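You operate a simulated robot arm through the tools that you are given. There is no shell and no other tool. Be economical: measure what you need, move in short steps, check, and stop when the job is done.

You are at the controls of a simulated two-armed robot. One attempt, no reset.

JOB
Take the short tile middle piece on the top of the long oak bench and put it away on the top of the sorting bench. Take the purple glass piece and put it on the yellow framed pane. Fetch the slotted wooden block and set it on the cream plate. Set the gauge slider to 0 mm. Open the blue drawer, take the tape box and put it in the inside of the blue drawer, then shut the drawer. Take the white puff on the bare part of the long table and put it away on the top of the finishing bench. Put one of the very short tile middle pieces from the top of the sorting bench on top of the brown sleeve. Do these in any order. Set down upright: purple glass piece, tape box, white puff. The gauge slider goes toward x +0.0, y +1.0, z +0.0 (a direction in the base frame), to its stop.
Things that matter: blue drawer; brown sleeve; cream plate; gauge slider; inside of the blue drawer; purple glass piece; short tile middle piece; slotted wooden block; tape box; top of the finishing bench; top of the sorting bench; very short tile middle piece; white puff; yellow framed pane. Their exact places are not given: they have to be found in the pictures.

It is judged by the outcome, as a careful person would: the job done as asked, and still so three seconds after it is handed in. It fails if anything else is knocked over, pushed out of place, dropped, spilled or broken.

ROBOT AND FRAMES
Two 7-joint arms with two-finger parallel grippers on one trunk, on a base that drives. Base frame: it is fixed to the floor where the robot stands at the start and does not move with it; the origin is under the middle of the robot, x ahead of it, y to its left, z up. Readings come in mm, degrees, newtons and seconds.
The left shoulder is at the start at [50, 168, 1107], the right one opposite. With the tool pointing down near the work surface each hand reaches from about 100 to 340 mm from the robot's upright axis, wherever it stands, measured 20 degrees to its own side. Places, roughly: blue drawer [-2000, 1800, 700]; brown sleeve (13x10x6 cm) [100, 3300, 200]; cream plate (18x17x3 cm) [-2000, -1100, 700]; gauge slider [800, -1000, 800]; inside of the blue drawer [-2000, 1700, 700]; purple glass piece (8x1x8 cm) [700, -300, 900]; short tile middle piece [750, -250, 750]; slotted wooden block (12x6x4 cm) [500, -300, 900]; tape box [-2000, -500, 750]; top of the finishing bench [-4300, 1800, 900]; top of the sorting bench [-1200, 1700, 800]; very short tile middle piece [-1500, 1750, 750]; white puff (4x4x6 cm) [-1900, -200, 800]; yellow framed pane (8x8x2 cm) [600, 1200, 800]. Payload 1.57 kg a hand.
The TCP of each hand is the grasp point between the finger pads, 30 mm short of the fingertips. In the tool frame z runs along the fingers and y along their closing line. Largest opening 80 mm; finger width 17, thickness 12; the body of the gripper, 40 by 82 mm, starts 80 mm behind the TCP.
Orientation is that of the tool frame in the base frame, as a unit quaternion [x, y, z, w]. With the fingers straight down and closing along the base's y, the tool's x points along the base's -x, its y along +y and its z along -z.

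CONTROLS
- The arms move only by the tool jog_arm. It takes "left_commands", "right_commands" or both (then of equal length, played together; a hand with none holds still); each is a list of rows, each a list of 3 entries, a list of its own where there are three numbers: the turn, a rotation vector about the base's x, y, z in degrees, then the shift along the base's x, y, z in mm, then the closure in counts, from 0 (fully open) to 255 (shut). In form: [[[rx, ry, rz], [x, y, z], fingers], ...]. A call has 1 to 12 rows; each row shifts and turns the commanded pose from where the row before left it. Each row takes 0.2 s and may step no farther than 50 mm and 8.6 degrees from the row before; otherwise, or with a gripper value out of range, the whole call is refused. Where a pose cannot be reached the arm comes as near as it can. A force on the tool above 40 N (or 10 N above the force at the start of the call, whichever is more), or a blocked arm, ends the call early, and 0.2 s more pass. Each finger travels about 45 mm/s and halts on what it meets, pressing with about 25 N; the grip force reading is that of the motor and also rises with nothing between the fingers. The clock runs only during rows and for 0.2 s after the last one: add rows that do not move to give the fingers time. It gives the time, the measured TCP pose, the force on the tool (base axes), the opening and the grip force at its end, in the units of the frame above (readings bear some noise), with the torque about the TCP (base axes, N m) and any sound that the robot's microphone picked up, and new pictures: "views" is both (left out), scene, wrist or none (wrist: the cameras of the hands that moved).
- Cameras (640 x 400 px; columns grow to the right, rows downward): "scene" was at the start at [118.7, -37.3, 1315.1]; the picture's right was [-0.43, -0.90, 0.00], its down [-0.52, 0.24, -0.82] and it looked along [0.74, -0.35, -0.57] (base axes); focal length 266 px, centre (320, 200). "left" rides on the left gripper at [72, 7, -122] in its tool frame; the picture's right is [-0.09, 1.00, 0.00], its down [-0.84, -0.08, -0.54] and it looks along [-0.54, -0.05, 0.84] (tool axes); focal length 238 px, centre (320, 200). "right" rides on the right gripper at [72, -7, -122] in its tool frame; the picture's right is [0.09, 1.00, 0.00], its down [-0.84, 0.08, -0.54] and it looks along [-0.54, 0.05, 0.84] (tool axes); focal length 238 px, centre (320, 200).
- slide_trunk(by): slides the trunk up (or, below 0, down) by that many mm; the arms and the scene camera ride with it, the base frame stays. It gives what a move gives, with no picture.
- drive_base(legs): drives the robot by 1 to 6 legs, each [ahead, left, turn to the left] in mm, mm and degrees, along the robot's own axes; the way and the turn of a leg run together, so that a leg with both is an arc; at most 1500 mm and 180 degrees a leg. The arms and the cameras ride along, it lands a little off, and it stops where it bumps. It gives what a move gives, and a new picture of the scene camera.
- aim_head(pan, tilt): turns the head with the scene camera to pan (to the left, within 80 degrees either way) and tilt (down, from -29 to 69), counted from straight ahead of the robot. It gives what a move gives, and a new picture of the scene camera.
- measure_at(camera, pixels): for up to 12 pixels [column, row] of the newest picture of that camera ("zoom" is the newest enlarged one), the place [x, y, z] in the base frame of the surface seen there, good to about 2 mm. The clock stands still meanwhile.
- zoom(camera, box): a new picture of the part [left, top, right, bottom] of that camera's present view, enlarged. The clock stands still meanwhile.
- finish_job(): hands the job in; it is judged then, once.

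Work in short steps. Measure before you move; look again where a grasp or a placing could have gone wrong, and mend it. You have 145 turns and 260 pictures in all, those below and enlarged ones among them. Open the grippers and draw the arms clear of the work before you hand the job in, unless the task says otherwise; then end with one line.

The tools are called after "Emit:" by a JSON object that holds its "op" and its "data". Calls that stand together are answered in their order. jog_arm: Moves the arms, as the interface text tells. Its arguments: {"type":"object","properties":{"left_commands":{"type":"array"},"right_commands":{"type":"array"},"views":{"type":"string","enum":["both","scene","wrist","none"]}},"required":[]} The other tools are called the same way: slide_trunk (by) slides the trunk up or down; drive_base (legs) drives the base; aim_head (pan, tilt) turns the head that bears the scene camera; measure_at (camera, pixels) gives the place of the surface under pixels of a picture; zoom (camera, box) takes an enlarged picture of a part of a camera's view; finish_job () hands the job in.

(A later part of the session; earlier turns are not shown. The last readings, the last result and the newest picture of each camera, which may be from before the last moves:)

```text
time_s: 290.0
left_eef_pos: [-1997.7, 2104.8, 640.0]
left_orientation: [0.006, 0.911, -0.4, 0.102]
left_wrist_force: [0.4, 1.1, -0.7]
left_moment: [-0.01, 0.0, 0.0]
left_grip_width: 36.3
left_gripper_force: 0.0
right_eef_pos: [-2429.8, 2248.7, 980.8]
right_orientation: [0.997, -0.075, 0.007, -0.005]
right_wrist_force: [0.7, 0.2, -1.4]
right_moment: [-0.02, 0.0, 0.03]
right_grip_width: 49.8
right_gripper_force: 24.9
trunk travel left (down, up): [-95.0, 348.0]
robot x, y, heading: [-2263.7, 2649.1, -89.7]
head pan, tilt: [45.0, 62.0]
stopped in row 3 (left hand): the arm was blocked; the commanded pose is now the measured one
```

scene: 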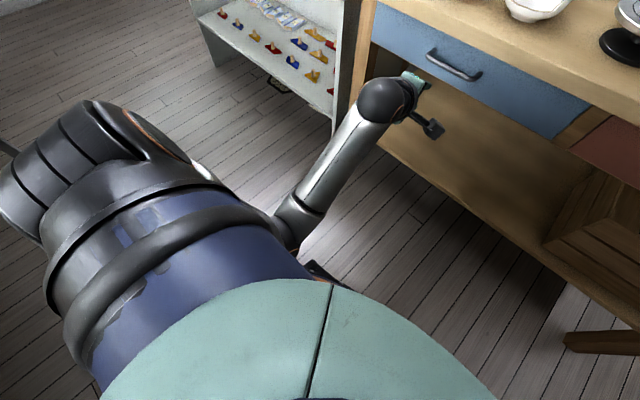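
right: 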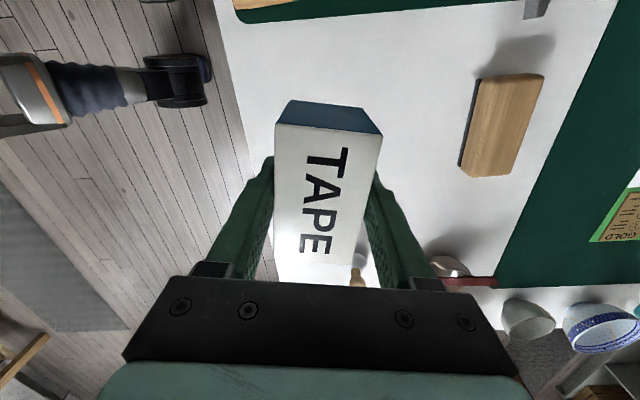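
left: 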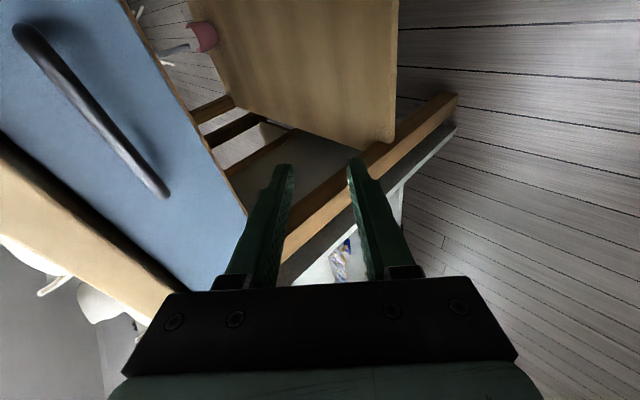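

The left arm isn't suited here, so I'll use the right arm for the drawer and set the tape box down briefly on the bowl bench's front strip. First I swing the left hand outward and look at the bench top.

Emit:
{"op": "jog_arm", "data": {"left_commands": [[[0, 0, 0], [35, 10, 10], 140], [[0, 0, 0], [40, 10, 10], 140], [[0, 0, 0], [40, 0, 20], 140], [[0, 0, 0], [40, 0, 20], 140], [[0, 0, 0], [0, 0, 0], 140]], "views": "none"}}

Emit:
{"op": "aim_head", "data": {"pan": 0, "tilt": 45}}

Emit:
{"op": "measure_at", "data": {"camera": "scene", "pixels": [[200, 150], [250, 150], [300, 150], [350, 150], [400, 150], [300, 130], [350, 130]]}}

```text
time_s: 291.2
left_eef_pos: [-1843.3, 2126.0, 700.8]
left_orientation: [0.006, 0.91, -0.402, 0.101]
left_wrist_force: [0.8, 0.5, 0.3]
left_moment: [-0.01, -0.02, 0.01]
left_grip_width: 36.0
left_gripper_force: 0.1
right_eef_pos: [-2428.9, 2249.2, 980.3]
right_orientation: [0.997, -0.074, 0.007, -0.004]
right_wrist_force: [0.4, 0.0, -1.0]
right_moment: [-0.01, -0.02, 0.01]
right_grip_width: 49.3
right_gripper_force: 24.7
trunk travel left (down, up): [-95.0, 348.0]
robot x, y, heading: [-2262.8, 2647.4, -89.7]
head pan, tilt: [45.0, 62.0]
```

```text
time_s: 292.4
left_eef_pos: [-1843.6, 2126.0, 700.5]
left_orientation: [0.007, 0.911, -0.401, 0.1]
left_wrist_force: [0.4, 0.7, -0.1]
left_moment: [0.01, -0.04, 0.01]
left_grip_width: 36.3
left_gripper_force: 0.1
right_eef_pos: [-2428.7, 2249.6, 980.1]
right_orientation: [0.997, -0.074, 0.008, -0.004]
right_wrist_force: [-0.5, 0.3, -1.6]
right_moment: [0.0, 0.0, 0.0]
right_grip_width: 49.9
right_gripper_force: 24.4
trunk travel left (down, up): [-95.0, 348.0]
robot x, y, heading: [-2269.1, 2651.2, -89.6]
head pan, tilt: [0.0, 45.0]
```

scene: 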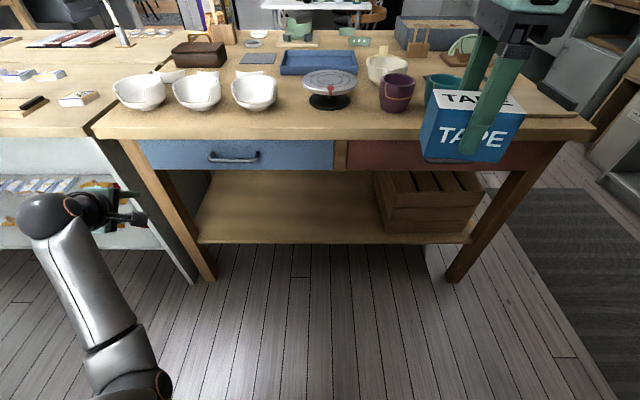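

```text
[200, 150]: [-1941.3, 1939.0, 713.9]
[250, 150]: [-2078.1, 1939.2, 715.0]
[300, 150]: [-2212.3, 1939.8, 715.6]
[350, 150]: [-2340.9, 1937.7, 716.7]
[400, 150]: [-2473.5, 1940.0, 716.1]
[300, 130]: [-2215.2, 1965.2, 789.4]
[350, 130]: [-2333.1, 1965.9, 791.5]
```

The left hand came out well to its side, so its elbow is now clear of the torso. I straighten the hand there, then strafe the base right so it aligns with the handle.

Emit:
{"op": "jog_arm", "data": {"left_commands": [[[-4.9, 4.1, -1.4], [0, 10, 12], 140], [[-4.9, 4.1, -1.4], [0, 10, 12], 140], [[-4.9, 4.1, -1.4], [0, 0, 12], 140], [[0, 0, 0], [0, 0, 10], 140], [[0, 0, 0], [0, 0, 0], 140]], "views": "none"}}

Emit:
{"op": "drive_base", "data": {"legs": [[0, -190, 0]]}}

```text
time_s: 293.6
left_eef_pos: [-1842.8, 2145.3, 746.4]
left_orientation: [-0.017, 0.856, -0.516, -0.012]
left_wrist_force: [-0.4, 0.5, -0.5]
left_moment: [0.0, 0.02, -0.02]
left_grip_width: 36.1
left_gripper_force: 0.2
right_eef_pos: [-2428.1, 2248.3, 980.6]
right_orientation: [0.997, -0.073, 0.008, -0.005]
right_wrist_force: [-0.4, 0.5, -1.0]
right_moment: [0.01, -0.01, -0.01]
right_grip_width: 49.4
right_gripper_force: 25.0
trunk travel left (down, up): [-95.0, 348.0]
robot x, y, heading: [-2264.7, 2653.0, -89.9]
head pan, tilt: [0.0, 45.0]
```

```text
time_s: 295.1
left_eef_pos: [-2037.2, 2144.7, 745.6]
left_orientation: [-0.015, 0.856, -0.516, -0.014]
left_wrist_force: [0.0, 0.3, -0.1]
left_moment: [0.0, -0.03, 0.0]
left_grip_width: 36.1
left_gripper_force: 0.1
right_eef_pos: [-2622.4, 2248.2, 979.0]
right_orientation: [0.997, -0.074, 0.008, -0.005]
right_wrist_force: [-0.8, -0.3, -0.5]
right_moment: [-0.03, 0.0, 0.0]
right_grip_width: 49.6
right_gripper_force: 24.4
trunk travel left (down, up): [-95.0, 348.0]
robot x, y, heading: [-2457.4, 2647.8, -89.9]
head pan, tilt: [0.0, 45.0]
```

scene: 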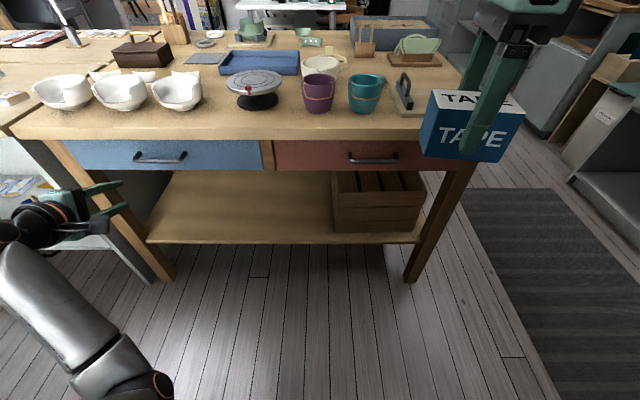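

The hand is aligned at [−2037,2145,746] with a 62° pitch. I advance along the tool axis onto the bar and close.

Emit:
{"op": "jog_arm", "data": {"left_commands": [[[0, 0, 0], [0, -40, -2], 140], [[0, 0, 0], [0, -40, -2], 140], [[0, 0, 0], [1, -40, -2], 140], [[0, 0, 0], [0, 0, 0], 140], [[0, 0, 0], [0, -18, -10], 140], [[0, 0, 0], [0, -17, -9], 140], [[0, 0, 0], [0, 0, 0], 140], [[0, 0, 0], [0, 0, 0], 255], [[0, 0, 0], [0, 0, 0], 255], [[0, 0, 0], [0, 0, 0], 255]], "views": "wrist"}}

```text
time_s: 297.3
left_eef_pos: [-2036.4, 1991.3, 719.5]
left_orientation: [-0.016, 0.857, -0.515, -0.012]
left_wrist_force: [0.4, 2.1, -3.5]
left_moment: [0.04, -0.32, -0.26]
left_grip_width: 12.6
left_gripper_force: 27.3
right_eef_pos: [-2622.9, 2248.2, 979.3]
right_orientation: [0.997, -0.074, 0.007, -0.004]
right_wrist_force: [0.3, 0.0, -1.4]
right_moment: [-0.02, 0.02, 0.04]
right_grip_width: 49.4
right_gripper_force: 24.8
trunk travel left (down, up): [-95.0, 348.0]
robot x, y, heading: [-2457.7, 2647.8, -90.0]
head pan, tilt: [0.0, 45.0]
```

left: 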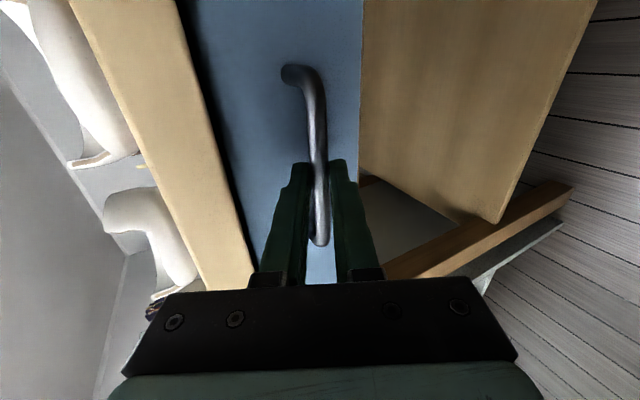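

The bar is gripped (12.6 mm). I pull the drawer toward +y with the arm.

Emit:
{"op": "jog_arm", "data": {"left_commands": [[[0, 0, 0], [0, 20, 0], 255], [[0, 0, 0], [0, 25, 0], 255], [[0, 0, 0], [0, 30, 0], 255], [[0, 0, 0], [0, 30, 0], 255], [[0, 0, 0], [0, 30, 0], 255], [[0, 0, 0], [0, 30, 0], 255], [[0, 0, 0], [0, 0, 0], 255]], "views": "scene"}}

```text
time_s: 298.9
left_eef_pos: [-2036.5, 2152.1, 720.0]
left_orientation: [-0.015, 0.857, -0.515, -0.016]
left_wrist_force: [-12.8, 1.1, -11.9]
left_moment: [0.22, -0.4, -0.36]
left_grip_width: 12.3
left_gripper_force: 29.0
right_eef_pos: [-2623.7, 2248.4, 979.7]
right_orientation: [0.997, -0.074, 0.007, -0.005]
right_wrist_force: [-0.4, -0.1, -2.0]
right_moment: [0.01, -0.01, -0.04]
right_grip_width: 49.7
right_gripper_force: 25.2
trunk travel left (down, up): [-95.0, 348.0]
robot x, y, heading: [-2455.0, 2645.1, -89.7]
head pan, tilt: [0.0, 45.0]
```

scene: 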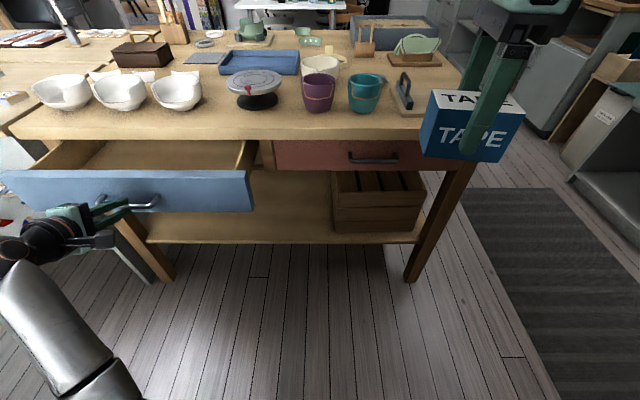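

It opened about 160 mm. I pull 50 mm more, then release and back the left hand off.

Emit:
{"op": "jog_arm", "data": {"left_commands": [[[0, 0, 0], [0, 20, 0], 255], [[0, 0, 0], [0, 20, 0], 255], [[0, 0, 0], [0, 15, 0], 255], [[0, 0, 0], [0, 0, 0], 255], [[0, 0, 0], [0, 0, 0], 140], [[0, 0, 0], [0, 0, 0], 110], [[0, 0, 0], [0, 0, 0], 110], [[0, 0, 0], [0, 20, 11], 110], [[0, 0, 0], [0, 22, 12], 110], [[0, 0, 0], [0, 22, 12], 110]], "views": "scene"}}

```text
time_s: 301.1
left_eef_pos: [-2036.7, 2273.2, 756.2]
left_orientation: [-0.015, 0.856, -0.516, -0.013]
left_wrist_force: [0.2, 0.5, -0.5]
left_moment: [-0.03, 0.0, 0.0]
left_grip_width: 45.6
left_gripper_force: 0.1
right_eef_pos: [-2623.1, 2247.6, 980.5]
right_orientation: [0.997, -0.074, 0.007, -0.004]
right_wrist_force: [0.0, 0.3, -0.3]
right_moment: [-0.01, 0.0, 0.02]
right_grip_width: 49.7
right_gripper_force: 24.9
trunk travel left (down, up): [-95.0, 348.0]
robot x, y, heading: [-2458.8, 2648.1, -89.8]
head pan, tilt: [0.0, 45.0]
```

scene: 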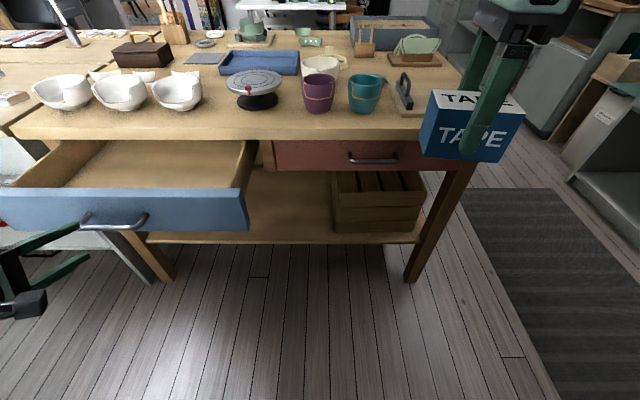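

The drawer is open about 215 mm. I strafe left 570 mm so the right hand with the box lines up with it.

Emit:
{"op": "drive_base", "data": {"legs": [[0, 570, 0]]}}

Emit:
{"op": "aim_head", "data": {"pan": -15, "tilt": 55}}

```text
time_s: 304.4
left_eef_pos: [-1472.3, 2276.2, 755.1]
left_orientation: [-0.017, 0.856, -0.516, -0.012]
left_wrist_force: [0.8, 0.1, 0.9]
left_moment: [0.01, 0.04, 0.01]
left_grip_width: 45.4
left_gripper_force: 0.1
right_eef_pos: [-2059.6, 2250.2, 981.3]
right_orientation: [0.997, -0.073, 0.009, -0.005]
right_wrist_force: [0.1, 0.1, -1.4]
right_moment: [0.03, 0.02, 0.04]
right_grip_width: 49.9
right_gripper_force: 25.0
trunk travel left (down, up): [-95.0, 348.0]
robot x, y, heading: [-1894.5, 2646.7, -89.9]
head pan, tilt: [0.0, 45.0]
```

scene: 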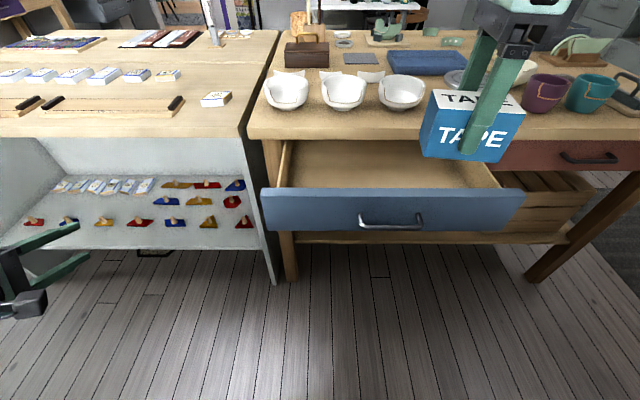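

```text
time_s: 305.1
left_eef_pos: [-1473.1, 2276.9, 755.9]
left_orientation: [-0.017, 0.856, -0.516, -0.012]
left_wrist_force: [-0.3, 0.2, -0.2]
left_moment: [0.0, -0.02, -0.01]
left_grip_width: 45.6
left_gripper_force: 0.0
right_eef_pos: [-2058.2, 2250.0, 980.6]
right_orientation: [0.997, -0.074, 0.008, -0.004]
right_wrist_force: [0.0, 0.0, -1.0]
right_moment: [0.01, -0.01, 0.02]
right_grip_width: 49.5
right_gripper_force: 25.6
trunk travel left (down, up): [-95.0, 348.0]
robot x, y, heading: [-1894.3, 2648.5, -89.7]
head pan, tilt: [-15.0, 55.0]
```

scene: 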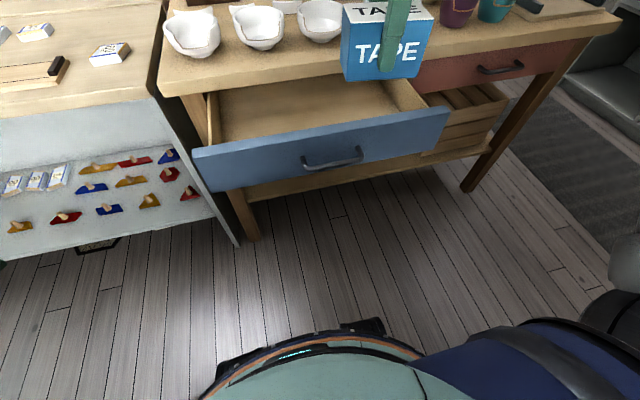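

I measure the drawer's floor, its front panel's inner edge and the bench edge.

Emit:
{"op": "measure_at", "data": {"camera": "scene", "pixels": [[250, 125], [300, 115], [350, 100], [330, 128], [320, 133], [325, 145], [300, 85], [210, 110], [405, 100], [390, 85], [385, 78]]}}

```text
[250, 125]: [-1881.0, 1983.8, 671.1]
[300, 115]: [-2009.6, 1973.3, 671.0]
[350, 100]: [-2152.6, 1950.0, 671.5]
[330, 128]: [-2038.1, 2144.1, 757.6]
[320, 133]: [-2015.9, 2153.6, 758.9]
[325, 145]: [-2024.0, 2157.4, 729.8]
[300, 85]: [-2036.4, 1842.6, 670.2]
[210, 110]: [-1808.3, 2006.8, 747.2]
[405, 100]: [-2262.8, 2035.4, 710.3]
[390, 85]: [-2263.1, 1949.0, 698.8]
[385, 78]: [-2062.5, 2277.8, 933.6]
```

Drawer floor is z=671, open between y≈1965 and 2142. I move the box over y=2055 and lower to just above the floor.

Emit:
{"op": "jog_arm", "data": {"right_commands": [[[0, 0, 0], [2, -48, 0], 255], [[0, 0, 0], [2, -48, 0], 255], [[0, 0, 0], [2, -48, -10], 255], [[0, 0, 0], [2, -48, -10], 255], [[0, 0, 0], [0, 0, -45], 255], [[0, 0, 0], [0, 0, -45], 255], [[0, 0, 0], [0, 0, -45], 255], [[0, 0, 0], [0, 0, -45], 255], [[0, 0, 0], [0, 0, -40], 255], [[0, 0, 0], [0, 0, -15], 255], [[0, 0, 0], [0, 0, 0], 255]], "views": "scene"}}

```text
time_s: 307.5
left_eef_pos: [-1473.2, 2274.8, 754.2]
left_orientation: [-0.016, 0.857, -0.516, -0.013]
left_wrist_force: [-0.5, -0.5, -0.2]
left_moment: [-0.02, -0.03, 0.01]
left_grip_width: 45.5
left_gripper_force: 0.1
right_eef_pos: [-2050.7, 2077.9, 724.7]
right_orientation: [0.997, -0.074, 0.009, -0.005]
right_wrist_force: [1.0, 0.1, -2.0]
right_moment: [0.02, 0.01, -0.01]
right_grip_width: 49.8
right_gripper_force: 24.9
right hand out of reach, approached as far as the arm can: row 4
trunk travel left (down, up): [-95.0, 348.0]
robot x, y, heading: [-1893.5, 2652.6, -89.8]
head pan, tilt: [-15.0, 55.0]
```

scene: 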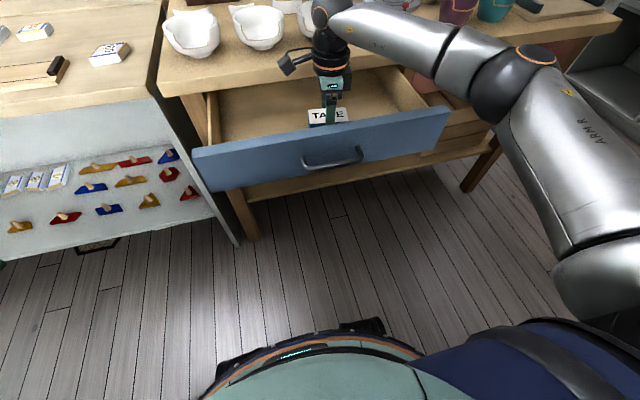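

The box is inside at z 724.7, just above the floor. I lower to contact.

Emit:
{"op": "jog_arm", "data": {"right_commands": [[[0, 0, 0], [0, -3, -2.5], 255], [[0, 0, 0], [0, 0, -2.5], 255], [[0, 0, 0], [0, 0, -1.5], 255], [[0, 0, 0], [0, 0, 0], 255]], "views": "none"}}

```text
time_s: 308.5
left_eef_pos: [-1472.4, 2274.5, 756.3]
left_orientation: [-0.016, 0.856, -0.516, -0.013]
left_wrist_force: [0.0, 0.9, -0.2]
left_moment: [0.01, 0.02, 0.02]
left_grip_width: 45.5
left_gripper_force: 0.1
right_eef_pos: [-2052.7, 2075.4, 718.8]
right_orientation: [0.997, -0.074, 0.008, -0.004]
right_wrist_force: [0.2, 0.5, 2.2]
right_moment: [-0.07, 0.01, 0.01]
right_grip_width: 49.6
right_gripper_force: 24.8
trunk travel left (down, up): [-95.0, 348.0]
robot x, y, heading: [-1892.9, 2648.5, -89.5]
head pan, tilt: [-15.0, 55.0]
```

Contact (+3.5 N). I release and rise straight up well clear.

Emit:
{"op": "jog_arm", "data": {"right_commands": [[[0, 0, 0], [0, 0, -1], 255], [[0, 0, 0], [0, 0, 0], 180], [[0, 0, 0], [0, 0, 0], 60], [[0, 0, 0], [0, 0, 0], 40], [[0, 0, 0], [0, 0, 0], 40], [[0, 0, 0], [0, 0, 30], 40], [[0, 0, 0], [0, 0, 45], 40], [[0, 0, 0], [0, 0, 45], 40], [[0, 0, 0], [0, 25, 40], 40], [[0, 0, 0], [0, 40, 25], 40], [[0, 0, 0], [0, 45, 10], 40]], "views": "scene"}}

Emit:
{"op": "zoom", "data": {"camera": "scene", "box": [190, 50, 450, 200]}}

```text
time_s: 310.9
left_eef_pos: [-1472.4, 2276.1, 755.3]
left_orientation: [-0.017, 0.856, -0.516, -0.011]
left_wrist_force: [0.0, 0.0, -0.2]
left_moment: [0.0, -0.01, -0.01]
left_grip_width: 45.1
left_gripper_force: 0.1
right_eef_pos: [-2055.2, 2186.5, 914.4]
right_orientation: [0.997, -0.075, 0.008, -0.004]
right_wrist_force: [0.0, -0.6, 0.4]
right_moment: [0.01, 0.01, 0.0]
right_grip_width: 67.4
right_gripper_force: 0.1
trunk travel left (down, up): [-95.0, 348.0]
robot x, y, heading: [-1892.3, 2649.5, -89.4]
head pan, tilt: [-15.0, 55.0]
```

scene: 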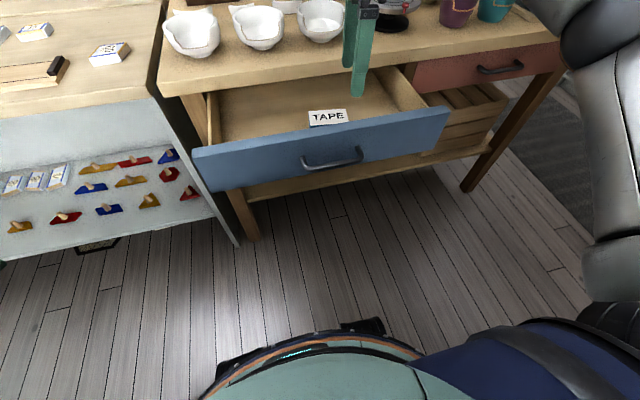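

```text
2.46 times, centred on (320, 125) of scene
```

zoom: 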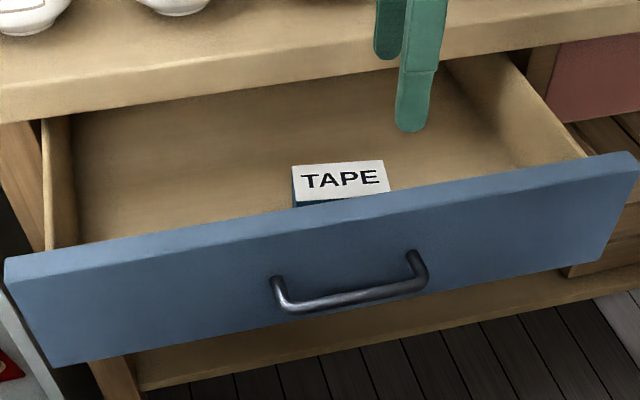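

The box stands in the drawer. I close and tilt the right hand's fingers 20° to push the handle bar, positioning the hand in front of it.

Emit:
{"op": "jog_arm", "data": {"right_commands": [[[0, 0, 0], [5, 35, 0], 255], [[0, 0, 0], [5, 35, 0], 255], [[-7, 0, 0], [5, 0, -30], 255], [[-7, 0, 0], [5, 0, -40], 255], [[-6, 0, 0], [0, 0, -40], 255], [[0, 0, 0], [0, 0, -40], 255], [[0, 0, 0], [0, 0, -31], 255], [[0, 0, 0], [0, 0, 0], 255]], "views": "both"}}

```text
time_s: 312.7
left_eef_pos: [-1472.1, 2275.0, 756.1]
left_orientation: [-0.017, 0.856, -0.516, -0.012]
left_wrist_force: [-0.1, 0.2, -0.1]
left_moment: [0.02, 0.02, -0.01]
left_grip_width: 45.7
left_gripper_force: 0.1
right_eef_pos: [-2034.2, 2257.0, 730.8]
right_orientation: [0.983, -0.071, 0.021, 0.168]
right_wrist_force: [0.2, 0.0, 0.1]
right_moment: [0.02, 0.02, 0.01]
right_grip_width: 0.0
right_gripper_force: 21.7
trunk travel left (down, up): [-95.0, 348.0]
robot x, y, heading: [-1894.9, 2654.6, -89.8]
head pan, tilt: [-15.0, 55.0]
```

scene: 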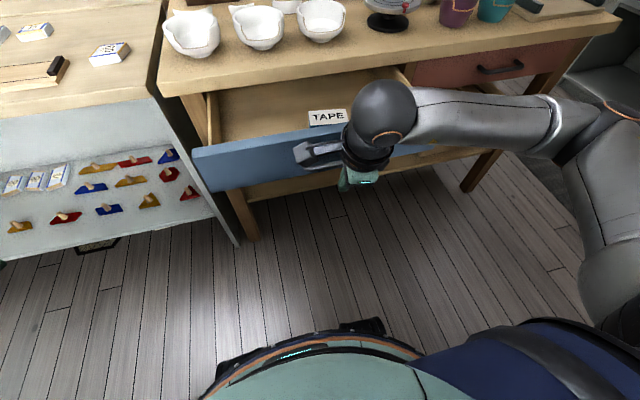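
right: 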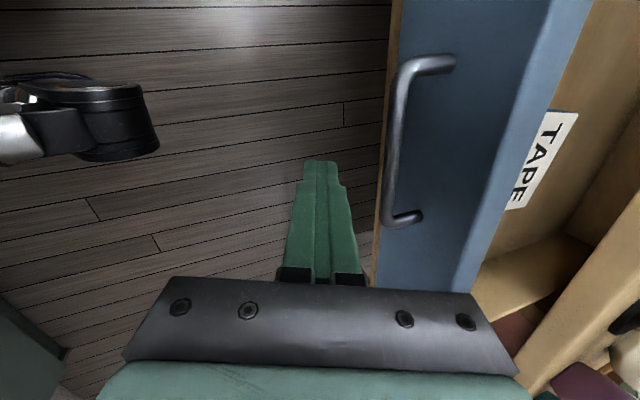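

The fingers are in front of the bar at [−2034,2257,731]. I drive ahead 190 mm to push the drawer most of the way.

Emit:
{"op": "drive_base", "data": {"legs": [[190, 0, 0]]}}

Emit:
{"op": "measure_at", "data": {"camera": "scene", "pixels": [[240, 130], [260, 110], [280, 115], [300, 150]]}}

```text
time_s: 314.3
left_eef_pos: [-1470.5, 2088.1, 756.2]
left_orientation: [-0.018, 0.856, -0.516, -0.011]
left_wrist_force: [-0.3, 0.9, 0.6]
left_moment: [0.0, 0.0, 0.03]
left_grip_width: 45.5
left_gripper_force: 0.0
right_eef_pos: [-2030.8, 2066.7, 731.3]
right_orientation: [0.983, -0.07, 0.02, 0.168]
right_wrist_force: [0.0, 0.5, 0.0]
right_moment: [-0.02, 0.0, 0.0]
right_grip_width: 0.0
right_gripper_force: 21.2
trunk travel left (down, up): [-95.0, 348.0]
robot x, y, heading: [-1890.5, 2461.0, -89.5]
head pan, tilt: [-15.0, 55.0]
```

scene: 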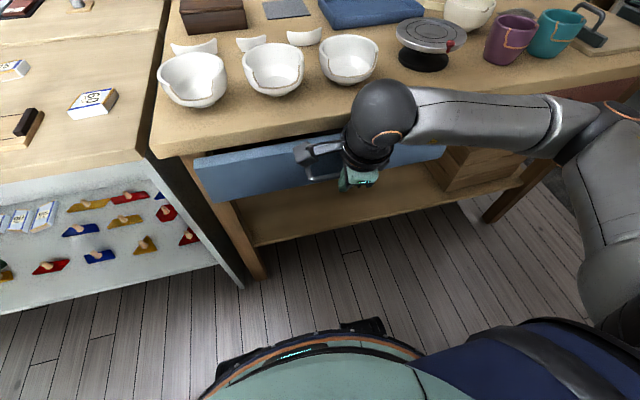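

```text
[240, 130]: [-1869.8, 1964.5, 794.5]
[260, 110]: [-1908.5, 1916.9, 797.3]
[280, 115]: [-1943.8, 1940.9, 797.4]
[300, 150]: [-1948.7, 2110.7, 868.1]
```

I push the rest with the arm in small steps until the drawer seats.

Emit:
{"op": "jog_arm", "data": {"right_commands": [[[0, 0, 0], [0, -13, 0], 255], [[0, 0, 0], [0, -13, 0], 255], [[0, 0, 0], [0, -13, 0], 255], [[0, 0, 0], [0, -10, 0], 255], [[0, 0, 0], [0, -8, 0], 255], [[0, 0, 0], [0, -6, 0], 255], [[0, 0, 0], [0, -4, 0], 255], [[0, 0, 0], [0, -4, 0], 255], [[0, 0, 0], [0, -4, 0], 255], [[0, 0, 0], [0, 0, 0], 255]], "views": "wrist"}}

```text
time_s: 316.3
left_eef_pos: [-1471.1, 2088.8, 755.3]
left_orientation: [-0.018, 0.856, -0.516, -0.012]
left_wrist_force: [0.3, -0.2, 0.5]
left_moment: [0.0, -0.01, 0.02]
left_grip_width: 45.6
left_gripper_force: 0.1
right_eef_pos: [-2030.3, 2000.7, 728.5]
right_orientation: [0.985, -0.065, 0.019, 0.16]
right_wrist_force: [-0.7, 5.5, 0.8]
right_moment: [0.07, -0.01, 0.05]
right_grip_width: 0.0
right_gripper_force: 21.1
trunk travel left (down, up): [-95.0, 348.0]
robot x, y, heading: [-1893.1, 2460.0, -89.5]
head pan, tilt: [-15.0, 55.0]
stopped in row 10 (right hand): the force on the tool passed its limit (the readings are from after the stop); the commanded pose is now the measured one
```

right: 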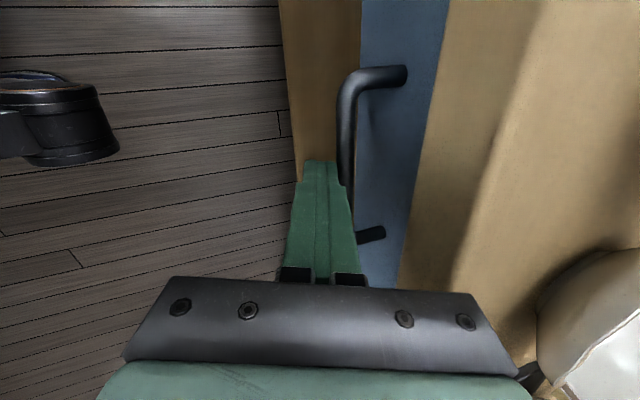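

The force limit was reached, so it looks shut. I verify the front panel's y in the wrist view.

Emit:
{"op": "measure_at", "data": {"camera": "right", "pixels": [[400, 150], [390, 200], [410, 40], [345, 120], [470, 150]]}}

Emit:
{"op": "jog_arm", "data": {"right_commands": [[[0, 0, 0], [0, 30, 0], 255], [[0, 0, 0], [0, 45, 0], 255], [[7, 0, 0], [0, 30, 30], 255], [[7, 0, 0], [0, 10, 40], 0], [[6, 0, 0], [0, 0, 45], 0], [[0, 0, 0], [0, 0, 45], 0], [[0, 0, 0], [0, 0, 45], 0], [[0, 0, 0], [0, 0, 45], 0]], "views": "none"}}

```text
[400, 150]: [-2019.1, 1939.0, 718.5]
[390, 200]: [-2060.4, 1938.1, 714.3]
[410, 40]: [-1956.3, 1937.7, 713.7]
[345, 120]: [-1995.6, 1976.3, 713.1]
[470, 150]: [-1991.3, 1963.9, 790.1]
```

```text
time_s: 318.1
left_eef_pos: [-1470.7, 2089.4, 755.4]
left_orientation: [-0.019, 0.857, -0.516, -0.011]
left_wrist_force: [0.0, 0.4, -0.5]
left_moment: [0.01, -0.02, 0.0]
left_grip_width: 45.6
left_gripper_force: 0.0
right_eef_pos: [-2032.1, 2112.1, 979.3]
right_orientation: [0.998, -0.069, 0.007, -0.013]
right_wrist_force: [-0.1, -0.2, 0.9]
right_moment: [0.0, 0.0, 0.0]
right_grip_width: 80.1
right_gripper_force: 0.2
trunk travel left (down, up): [-95.0, 348.0]
robot x, y, heading: [-1891.5, 2459.7, -89.5]
head pan, tilt: [-15.0, 55.0]
```

The drawer is shut (panel at y≈1938). I raise the trunk and drive to the puff at the end of the long table.

Emit:
{"op": "slide_trunk", "data": {"by": 180}}

Emit:
{"op": "drive_base", "data": {"legs": [[0, 1400, -0.5], [0, 190, 0], [1500, 0, 0], [1290, 0, 0], [0, 0, -90], [1100, 0, 0]]}}

Emit:
{"op": "aim_head", "data": {"pan": -10, "tilt": 42}}

```text
time_s: 320.1
left_eef_pos: [-1469.8, 2089.3, 935.7]
left_orientation: [-0.019, 0.857, -0.516, -0.012]
left_wrist_force: [0.5, 0.3, -0.5]
left_moment: [0.02, 0.0, 0.0]
left_grip_width: 45.4
left_gripper_force: 0.1
right_eef_pos: [-2032.2, 2112.3, 1159.2]
right_orientation: [0.998, -0.068, 0.007, -0.013]
right_wrist_force: [0.5, 0.3, 0.2]
right_moment: [-0.01, 0.01, -0.01]
right_grip_width: 79.9
right_gripper_force: 0.0
trunk travel left (down, up): [-275.0, 168.0]
robot x, y, heading: [-1894.2, 2462.8, -89.5]
head pan, tilt: [-15.0, 55.0]
```

```text
time_s: 350.5
left_eef_pos: [-1774.3, -810.6, 934.7]
left_orientation: [0.587, 0.624, -0.36, -0.369]
left_wrist_force: [-0.4, 0.6, 0.2]
left_moment: [-0.01, 0.01, 0.01]
left_grip_width: 45.4
left_gripper_force: 0.1
right_eef_pos: [-1763.8, -247.8, 1158.7]
right_orientation: [-0.664, 0.748, -0.013, 0.005]
right_wrist_force: [-0.5, 0.4, 0.5]
right_moment: [0.01, -0.02, -0.02]
right_grip_width: 80.0
right_gripper_force: 0.1
trunk travel left (down, up): [-275.0, 168.0]
robot x, y, heading: [-1409.0, -380.3, -178.4]
head pan, tilt: [-15.0, 55.0]
```

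scene: 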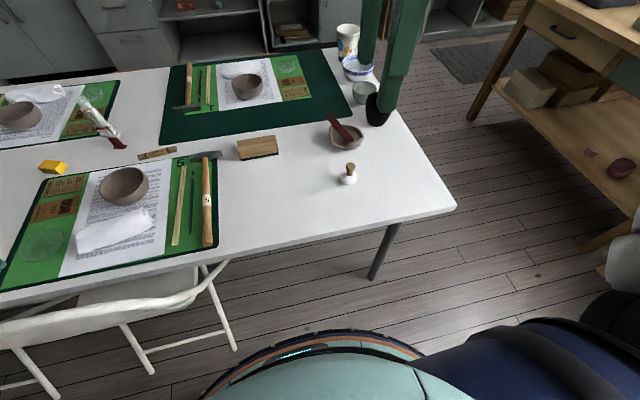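

```text
time_s: 351.3
left_eef_pos: [-1775.4, -810.0, 934.7]
left_orientation: [0.587, 0.624, -0.36, -0.37]
left_wrist_force: [0.6, -0.5, 0.0]
left_moment: [-0.02, 0.0, -0.02]
left_grip_width: 45.5
left_gripper_force: 0.1
right_eef_pos: [-1762.9, -249.1, 1158.3]
right_orientation: [-0.664, 0.747, -0.013, 0.004]
right_wrist_force: [0.4, -0.1, -0.3]
right_moment: [0.01, 0.02, -0.02]
right_grip_width: 80.0
right_gripper_force: 0.2
trunk travel left (down, up): [-275.0, 168.0]
robot x, y, heading: [-1409.2, -382.5, -178.6]
head pan, tilt: [-10.0, 42.0]
```

scene: 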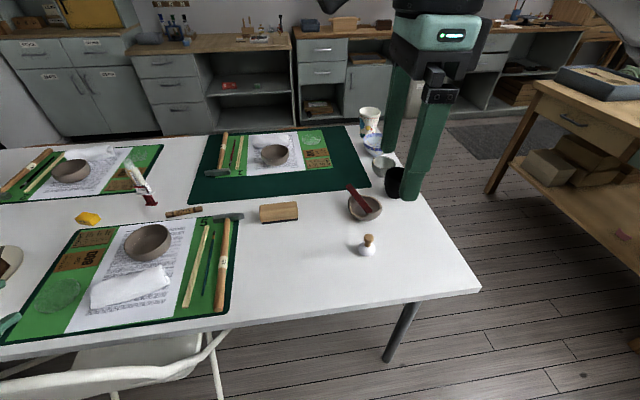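

I measure the puff at (367,248).

Emit:
{"op": "zoom", "data": {"camera": "scene", "box": [320, 200, 420, 270]}}

Emit:
{"op": "measure_at", "data": {"camera": "zoom", "pixels": [[310, 235], [312, 300], [275, 310], [350, 315], [310, 345], [300, 275]]}}

```text
5.71 times, centred on (370, 235) of scene
```

zoom: 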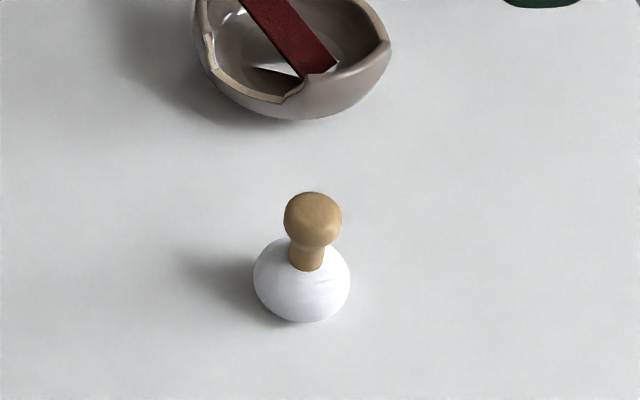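

```text
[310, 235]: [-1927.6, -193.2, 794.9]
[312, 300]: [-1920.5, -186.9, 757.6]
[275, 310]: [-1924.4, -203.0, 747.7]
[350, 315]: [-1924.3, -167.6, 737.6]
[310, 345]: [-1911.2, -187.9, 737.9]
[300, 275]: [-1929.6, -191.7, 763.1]
```

The puff's centre is about [−1938,−190], about 40 mm wide and 60 mm tall. I bring the right hand over it with 60 mm opening.

Emit:
{"op": "jog_arm", "data": {"right_commands": [[[0, 0, 0], [-44, 15, -14], 64], [[0, 0, 0], [-44, 15, -14], 64], [[0, 0, 0], [-44, 15, -14], 64], [[0, 0, 0], [-43, 14, -14], 64], [[0, 0, 0], [0, 0, -45], 64], [[0, 0, 0], [0, 0, -45], 64], [[0, 0, 0], [0, 0, -45], 64], [[0, 0, 0], [0, 0, -45], 64], [[0, 0, 0], [0, 0, -40], 64], [[0, 0, 0], [0, 0, 0], 64]], "views": "wrist"}}

```text
time_s: 353.5
left_eef_pos: [-1774.1, -811.1, 934.7]
left_orientation: [0.588, 0.623, -0.36, -0.369]
left_wrist_force: [-0.1, -0.6, 0.1]
left_moment: [0.02, 0.02, -0.02]
left_grip_width: 45.7
left_gripper_force: 0.1
right_eef_pos: [-1940.0, -190.8, 879.6]
right_orientation: [-0.664, 0.747, -0.014, 0.003]
right_wrist_force: [0.1, -0.3, 0.3]
right_moment: [0.0, -0.04, -0.01]
right_grip_width: 60.0
right_gripper_force: 0.1
trunk travel left (down, up): [-275.0, 168.0]
robot x, y, heading: [-1410.4, -381.7, -178.7]
head pan, tilt: [-10.0, 42.0]
```

right: 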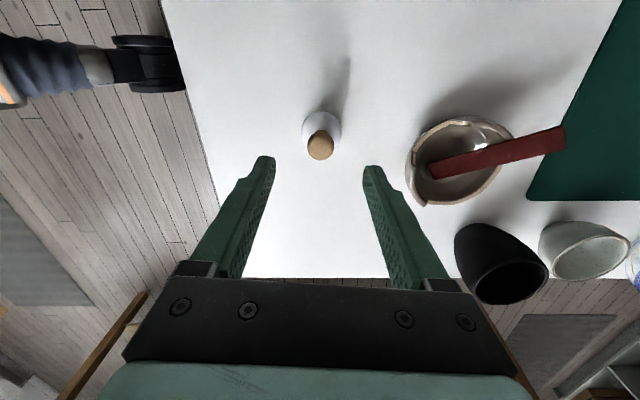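

Emit:
{"op": "measure_at", "data": {"camera": "right", "pixels": [[320, 142], [321, 150], [303, 128], [339, 126], [320, 112], [411, 160]]}}

```text
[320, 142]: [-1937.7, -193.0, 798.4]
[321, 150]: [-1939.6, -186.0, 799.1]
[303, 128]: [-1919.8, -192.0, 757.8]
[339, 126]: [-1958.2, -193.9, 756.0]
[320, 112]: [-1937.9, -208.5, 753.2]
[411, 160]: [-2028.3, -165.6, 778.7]
```

It's centred. I descend to z≈779, close and lift.

Emit:
{"op": "jog_arm", "data": {"right_commands": [[[0, 0, 0], [1, 0, -40], 64], [[0, 0, 0], [0, 0, -40], 64], [[0, 0, 0], [0, 0, -20], 64], [[0, 0, 0], [0, 0, 0], 64], [[0, 0, 0], [0, 0, 0], 255], [[0, 0, 0], [0, 0, 0], 255], [[0, 0, 0], [0, 0, 0], 255], [[0, 0, 0], [0, 0, 0], 255], [[0, 0, 0], [0, 0, 25], 255], [[0, 0, 0], [0, 0, 40], 255], [[0, 0, 0], [0, 0, 40], 255]], "views": "wrist"}}

```text
time_s: 355.9
left_eef_pos: [-1775.2, -809.6, 935.3]
left_orientation: [0.587, 0.624, -0.36, -0.37]
left_wrist_force: [0.6, 0.7, 0.1]
left_moment: [-0.01, -0.03, 0.02]
left_grip_width: 45.4
left_gripper_force: 0.1
right_eef_pos: [-1937.5, -190.1, 891.2]
right_orientation: [-0.664, 0.748, -0.014, 0.004]
right_wrist_force: [-0.3, 0.6, 0.3]
right_moment: [-0.02, 0.01, -0.04]
right_grip_width: 35.3
right_gripper_force: 25.3
trunk travel left (down, up): [-275.0, 168.0]
robot x, y, heading: [-1414.8, -379.2, -178.0]
head pan, tilt: [-10.0, 42.0]
```

right: 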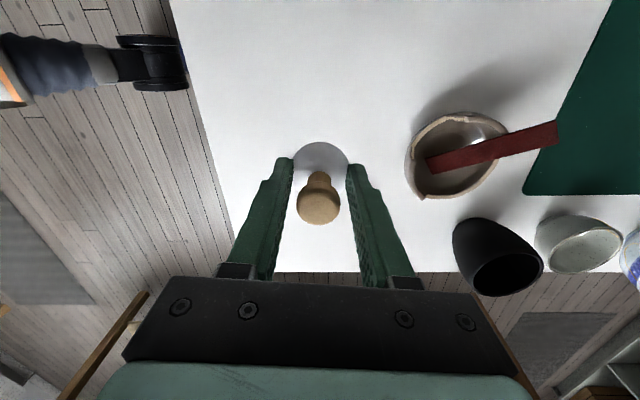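

The puff is held (35.3 mm). Before heading to the finishing bench I look right for the way, with the bench on the far wall.

Emit:
{"op": "jog_arm", "data": {"right_commands": [[[0, 0, 0], [10, 0, 45], 255], [[0, 0, 0], [40, 0, 25], 255], [[0, 0, 0], [45, 0, 20], 255], [[0, 0, 0], [45, 0, 15], 255]], "views": "none"}}

Emit:
{"op": "aim_head", "data": {"pan": -45, "tilt": 18}}

Emit:
{"op": "measure_at", "data": {"camera": "scene", "pixels": [[60, 330], [100, 230], [200, 250], [300, 260], [400, 300], [250, 150], [150, 150], [320, 180], [420, 180], [500, 200], [300, 330], [200, 180]]}}

```text
time_s: 356.9
left_eef_pos: [-1775.3, -809.7, 936.1]
left_orientation: [0.587, 0.624, -0.36, -0.369]
left_wrist_force: [-1.3, 1.0, 0.5]
left_moment: [0.01, -0.01, 0.05]
left_grip_width: 45.5
left_gripper_force: 0.0
right_eef_pos: [-1794.4, -188.9, 994.0]
right_orientation: [-0.664, 0.748, -0.014, 0.005]
right_wrist_force: [0.4, 0.4, -0.7]
right_moment: [0.01, -0.01, 0.0]
right_grip_width: 35.3
right_gripper_force: 24.6
trunk travel left (down, up): [-275.0, 168.0]
robot x, y, heading: [-1411.2, -379.7, -178.5]
head pan, tilt: [-10.0, 42.0]
```

```text
time_s: 357.9
left_eef_pos: [-1773.9, -810.0, 934.9]
left_orientation: [0.587, 0.624, -0.36, -0.37]
left_wrist_force: [-0.6, -0.5, -0.3]
left_moment: [0.02, 0.0, -0.04]
left_grip_width: 45.6
left_gripper_force: 0.0
right_eef_pos: [-1795.0, -189.3, 994.1]
right_orientation: [-0.664, 0.748, -0.014, 0.004]
right_wrist_force: [-0.5, 0.3, -0.5]
right_moment: [0.03, 0.01, -0.01]
right_grip_width: 35.4
right_gripper_force: 25.3
trunk travel left (down, up): [-275.0, 168.0]
robot x, y, heading: [-1410.2, -379.8, -178.5]
head pan, tilt: [-45.0, 18.0]
```

scene: 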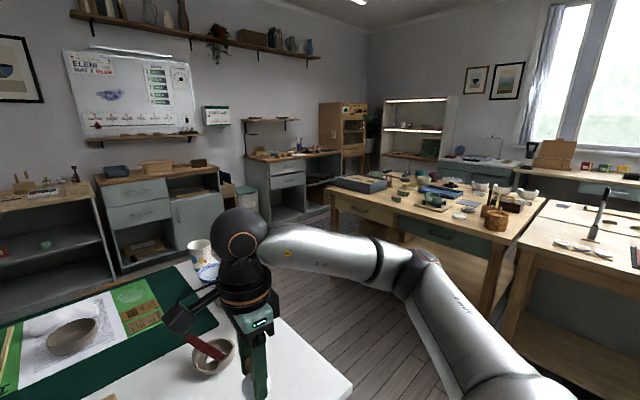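

```text
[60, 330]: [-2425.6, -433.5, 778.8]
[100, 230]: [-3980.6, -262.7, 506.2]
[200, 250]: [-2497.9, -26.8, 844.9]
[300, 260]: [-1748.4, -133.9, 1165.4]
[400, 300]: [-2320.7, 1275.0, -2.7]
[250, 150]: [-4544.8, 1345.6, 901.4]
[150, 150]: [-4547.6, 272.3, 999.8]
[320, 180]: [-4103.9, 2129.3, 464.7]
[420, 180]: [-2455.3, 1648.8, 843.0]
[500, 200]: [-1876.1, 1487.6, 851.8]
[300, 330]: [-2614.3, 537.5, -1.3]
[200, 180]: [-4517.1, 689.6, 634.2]
```

The bench at (285,160) near [−4300,1800] matches the finishing bench. I enlarge it and measure its top.

Emit:
{"op": "zoom", "data": {"camera": "scene", "box": [230, 110, 390, 230]}}

Emit:
{"op": "measure_at", "data": {"camera": "zoom", "pixels": [[100, 190], [200, 180], [280, 180], [330, 172], [70, 205], [450, 165], [180, 400], [320, 215], [160, 175], [400, 185], [250, 186]]}}

```text
3.33 times, centred on (310, 170) of scene
```

zoom: 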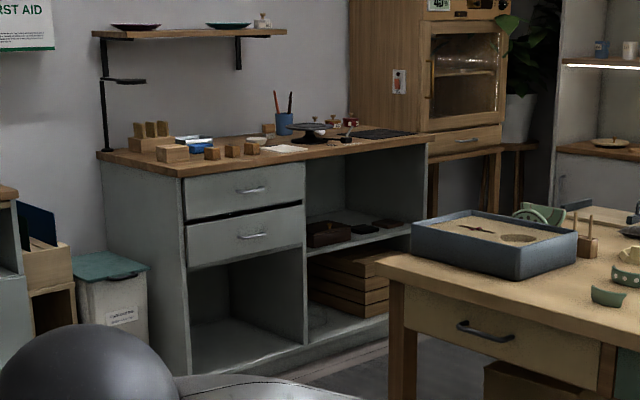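

```text
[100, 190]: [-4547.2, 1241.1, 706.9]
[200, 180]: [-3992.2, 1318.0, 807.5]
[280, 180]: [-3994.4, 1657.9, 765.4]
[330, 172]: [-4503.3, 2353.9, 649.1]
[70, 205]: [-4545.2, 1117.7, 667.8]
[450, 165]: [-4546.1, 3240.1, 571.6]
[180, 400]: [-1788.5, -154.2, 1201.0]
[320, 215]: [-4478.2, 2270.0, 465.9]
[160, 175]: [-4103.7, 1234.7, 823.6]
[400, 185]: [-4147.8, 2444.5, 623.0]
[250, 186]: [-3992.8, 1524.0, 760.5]
```

The finishing bench's front edge is x≈−3990, top ≈825. I drive there through the open floor, west of the bowl bench.

Emit:
{"op": "drive_base", "data": {"legs": [[0, -980, -1.5], [1500, 0, 0], [620, 0, 0], [0, -1050, 0]]}}

Emit:
{"op": "aim_head", "data": {"pan": -10, "tilt": 38}}

```text
time_s: 377.9
left_eef_pos: [-3857.5, 1294.4, 935.9]
left_orientation: [0.609, 0.602, -0.346, -0.383]
left_wrist_force: [-0.8, -0.1, 0.1]
left_moment: [-0.03, 0.0, 0.02]
left_grip_width: 45.6
left_gripper_force: 0.0
right_eef_pos: [-3831.5, 1914.7, 994.3]
right_orientation: [-0.636, 0.772, -0.014, 0.004]
right_wrist_force: [-0.8, -0.3, -0.3]
right_moment: [0.01, 0.02, 0.0]
right_grip_width: 35.3
right_gripper_force: 25.2
trunk travel left (down, up): [-275.0, 168.0]
robot x, y, heading: [-3462.3, 1695.2, 177.4]
head pan, tilt: [-45.0, 18.0]
```

scene: 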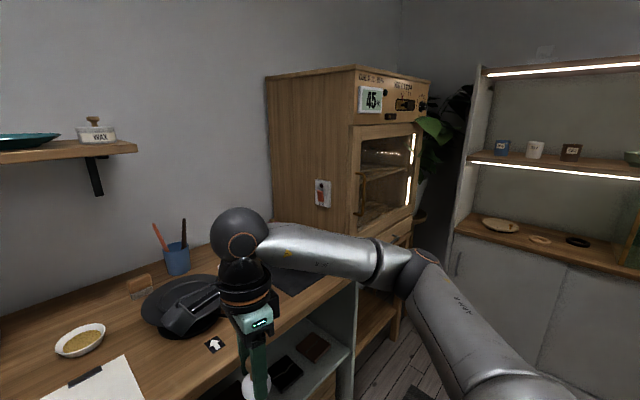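

```text
time_s: 378.9
left_eef_pos: [-3858.4, 1294.0, 936.5]
left_orientation: [0.61, 0.602, -0.346, -0.382]
left_wrist_force: [-0.3, -0.8, -0.5]
left_moment: [-0.01, 0.0, 0.0]
left_grip_width: 45.5
left_gripper_force: 0.1
right_eef_pos: [-3831.1, 1913.6, 993.1]
right_orientation: [-0.636, 0.772, -0.014, 0.004]
right_wrist_force: [-0.4, -0.2, -0.9]
right_moment: [-0.02, 0.0, 0.01]
right_grip_width: 35.3
right_gripper_force: 24.9
trunk travel left (down, up): [-275.0, 168.0]
robot x, y, heading: [-3465.9, 1693.5, 177.2]
head pan, tilt: [-10.0, 38.0]
```

scene: 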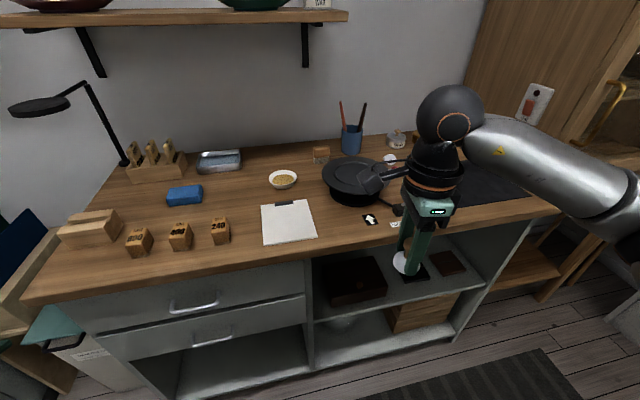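

Free spots on the bench are near (340,225) and (240,190). I measure them.

Emit:
{"op": "measure_at", "data": {"camera": "scene", "pixels": [[340, 225], [345, 240], [330, 215], [362, 218], [316, 230], [235, 190], [345, 205], [310, 255], [370, 219]]}}

```text
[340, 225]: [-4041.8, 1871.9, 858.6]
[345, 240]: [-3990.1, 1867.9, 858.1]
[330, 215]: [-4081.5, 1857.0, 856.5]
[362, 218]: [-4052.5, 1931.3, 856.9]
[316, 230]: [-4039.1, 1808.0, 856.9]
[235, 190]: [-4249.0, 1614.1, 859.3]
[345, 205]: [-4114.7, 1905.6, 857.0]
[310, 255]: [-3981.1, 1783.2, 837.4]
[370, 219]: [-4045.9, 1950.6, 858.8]
```

Spot [−4042,1866] on the top (z≈857) is clear. I drive 80 mm ahead and bring the puff over it.

Emit:
{"op": "drive_base", "data": {"legs": [[80, 0, 0]]}}

Emit:
{"op": "jog_arm", "data": {"right_commands": [[[0, 0, 0], [-33, -13, 0], 255], [[0, 0, 0], [-33, -13, 0], 255], [[0, 0, 0], [-33, -13, 0], 255], [[0, 0, 0], [-33, -13, 0], 255], [[0, 0, 0], [0, 0, -40], 255], [[0, 0, 0], [0, 0, -40], 255], [[0, 0, 0], [0, 0, 0], 255]], "views": "scene"}}

```text
time_s: 380.0
left_eef_pos: [-3938.1, 1297.3, 933.9]
left_orientation: [0.61, 0.601, -0.346, -0.383]
left_wrist_force: [-0.3, 0.7, 0.2]
left_moment: [-0.02, 0.01, 0.02]
left_grip_width: 45.7
left_gripper_force: 0.1
right_eef_pos: [-3910.2, 1918.9, 993.4]
right_orientation: [-0.636, 0.772, -0.014, 0.003]
right_wrist_force: [-0.2, 0.1, -0.2]
right_moment: [0.02, -0.04, 0.0]
right_grip_width: 35.4
right_gripper_force: 24.8
trunk travel left (down, up): [-275.0, 168.0]
robot x, y, heading: [-3539.0, 1699.2, 176.8]
head pan, tilt: [-10.0, 38.0]
```

scene: 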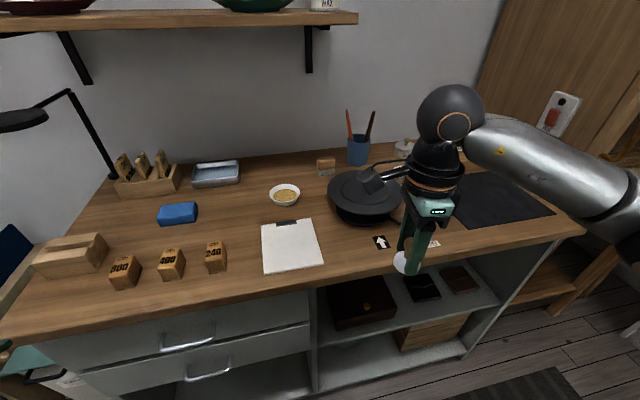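

```text
time_s: 381.6
left_eef_pos: [-3937.5, 1298.4, 935.4]
left_orientation: [0.61, 0.601, -0.346, -0.383]
left_wrist_force: [0.7, 0.1, -0.1]
left_moment: [-0.01, -0.01, 0.03]
left_grip_width: 45.6
left_gripper_force: 0.0
right_eef_pos: [-4042.7, 1866.8, 913.2]
right_orientation: [-0.636, 0.772, -0.014, 0.003]
right_wrist_force: [-0.3, 0.5, -0.1]
right_moment: [-0.02, 0.03, -0.01]
right_grip_width: 35.5
right_gripper_force: 25.0
trunk travel left (down, up): [-275.0, 168.0]
robot x, y, heading: [-3540.3, 1699.4, 177.1]
head pan, tilt: [-10.0, 38.0]
```

scene: 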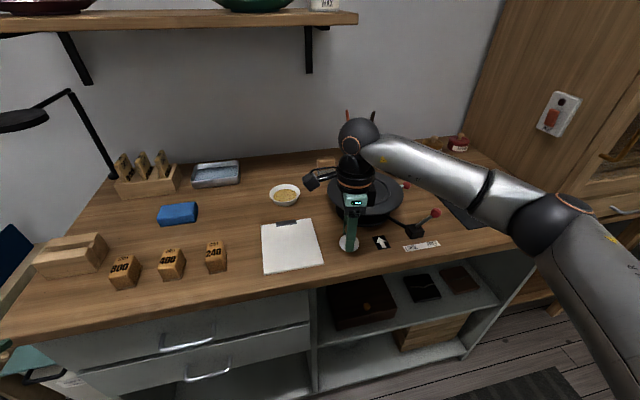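

I lower 10 mm, then in 2 mm steps to contact.

Emit:
{"op": "jog_arm", "data": {"right_commands": [[[0, 0, 0], [3, -2, -10], 255], [[0, 0, 0], [0, 0, -2], 255], [[0, 0, 0], [0, 0, -2], 255], [[0, 0, 0], [0, 0, -1.5], 255], [[0, 0, 0], [0, 0, 0], 255]], "views": "none"}}

Emit:
{"op": "zoom", "data": {"camera": "scene", "box": [300, 180, 420, 270]}}

```text
time_s: 382.8
left_eef_pos: [-3935.8, 1296.6, 936.8]
left_orientation: [0.61, 0.6, -0.347, -0.384]
left_wrist_force: [-0.5, 0.3, 0.2]
left_moment: [-0.02, -0.02, -0.01]
left_grip_width: 45.7
left_gripper_force: 0.1
right_eef_pos: [-4036.8, 1863.2, 903.4]
right_orientation: [-0.635, 0.772, -0.012, 0.001]
right_wrist_force: [1.8, 4.8, 33.4]
right_moment: [0.3, 0.08, -0.03]
right_grip_width: 35.5
right_gripper_force: 25.2
trunk travel left (down, up): [-275.0, 168.0]
robot x, y, heading: [-3539.1, 1700.2, 177.1]
head pan, tilt: [-10.0, 38.0]
```

```text
4.44 times, centred on (360, 225) of scene
```

zoom: 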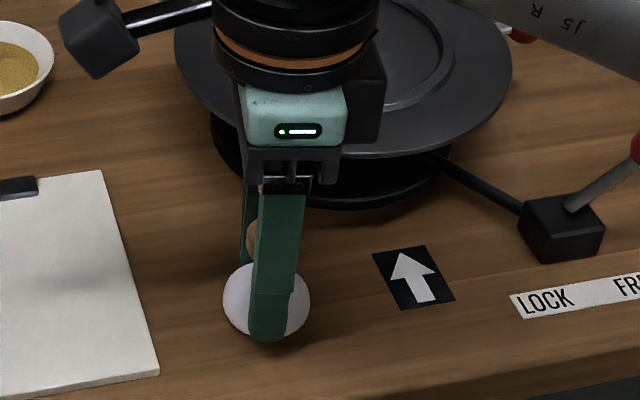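

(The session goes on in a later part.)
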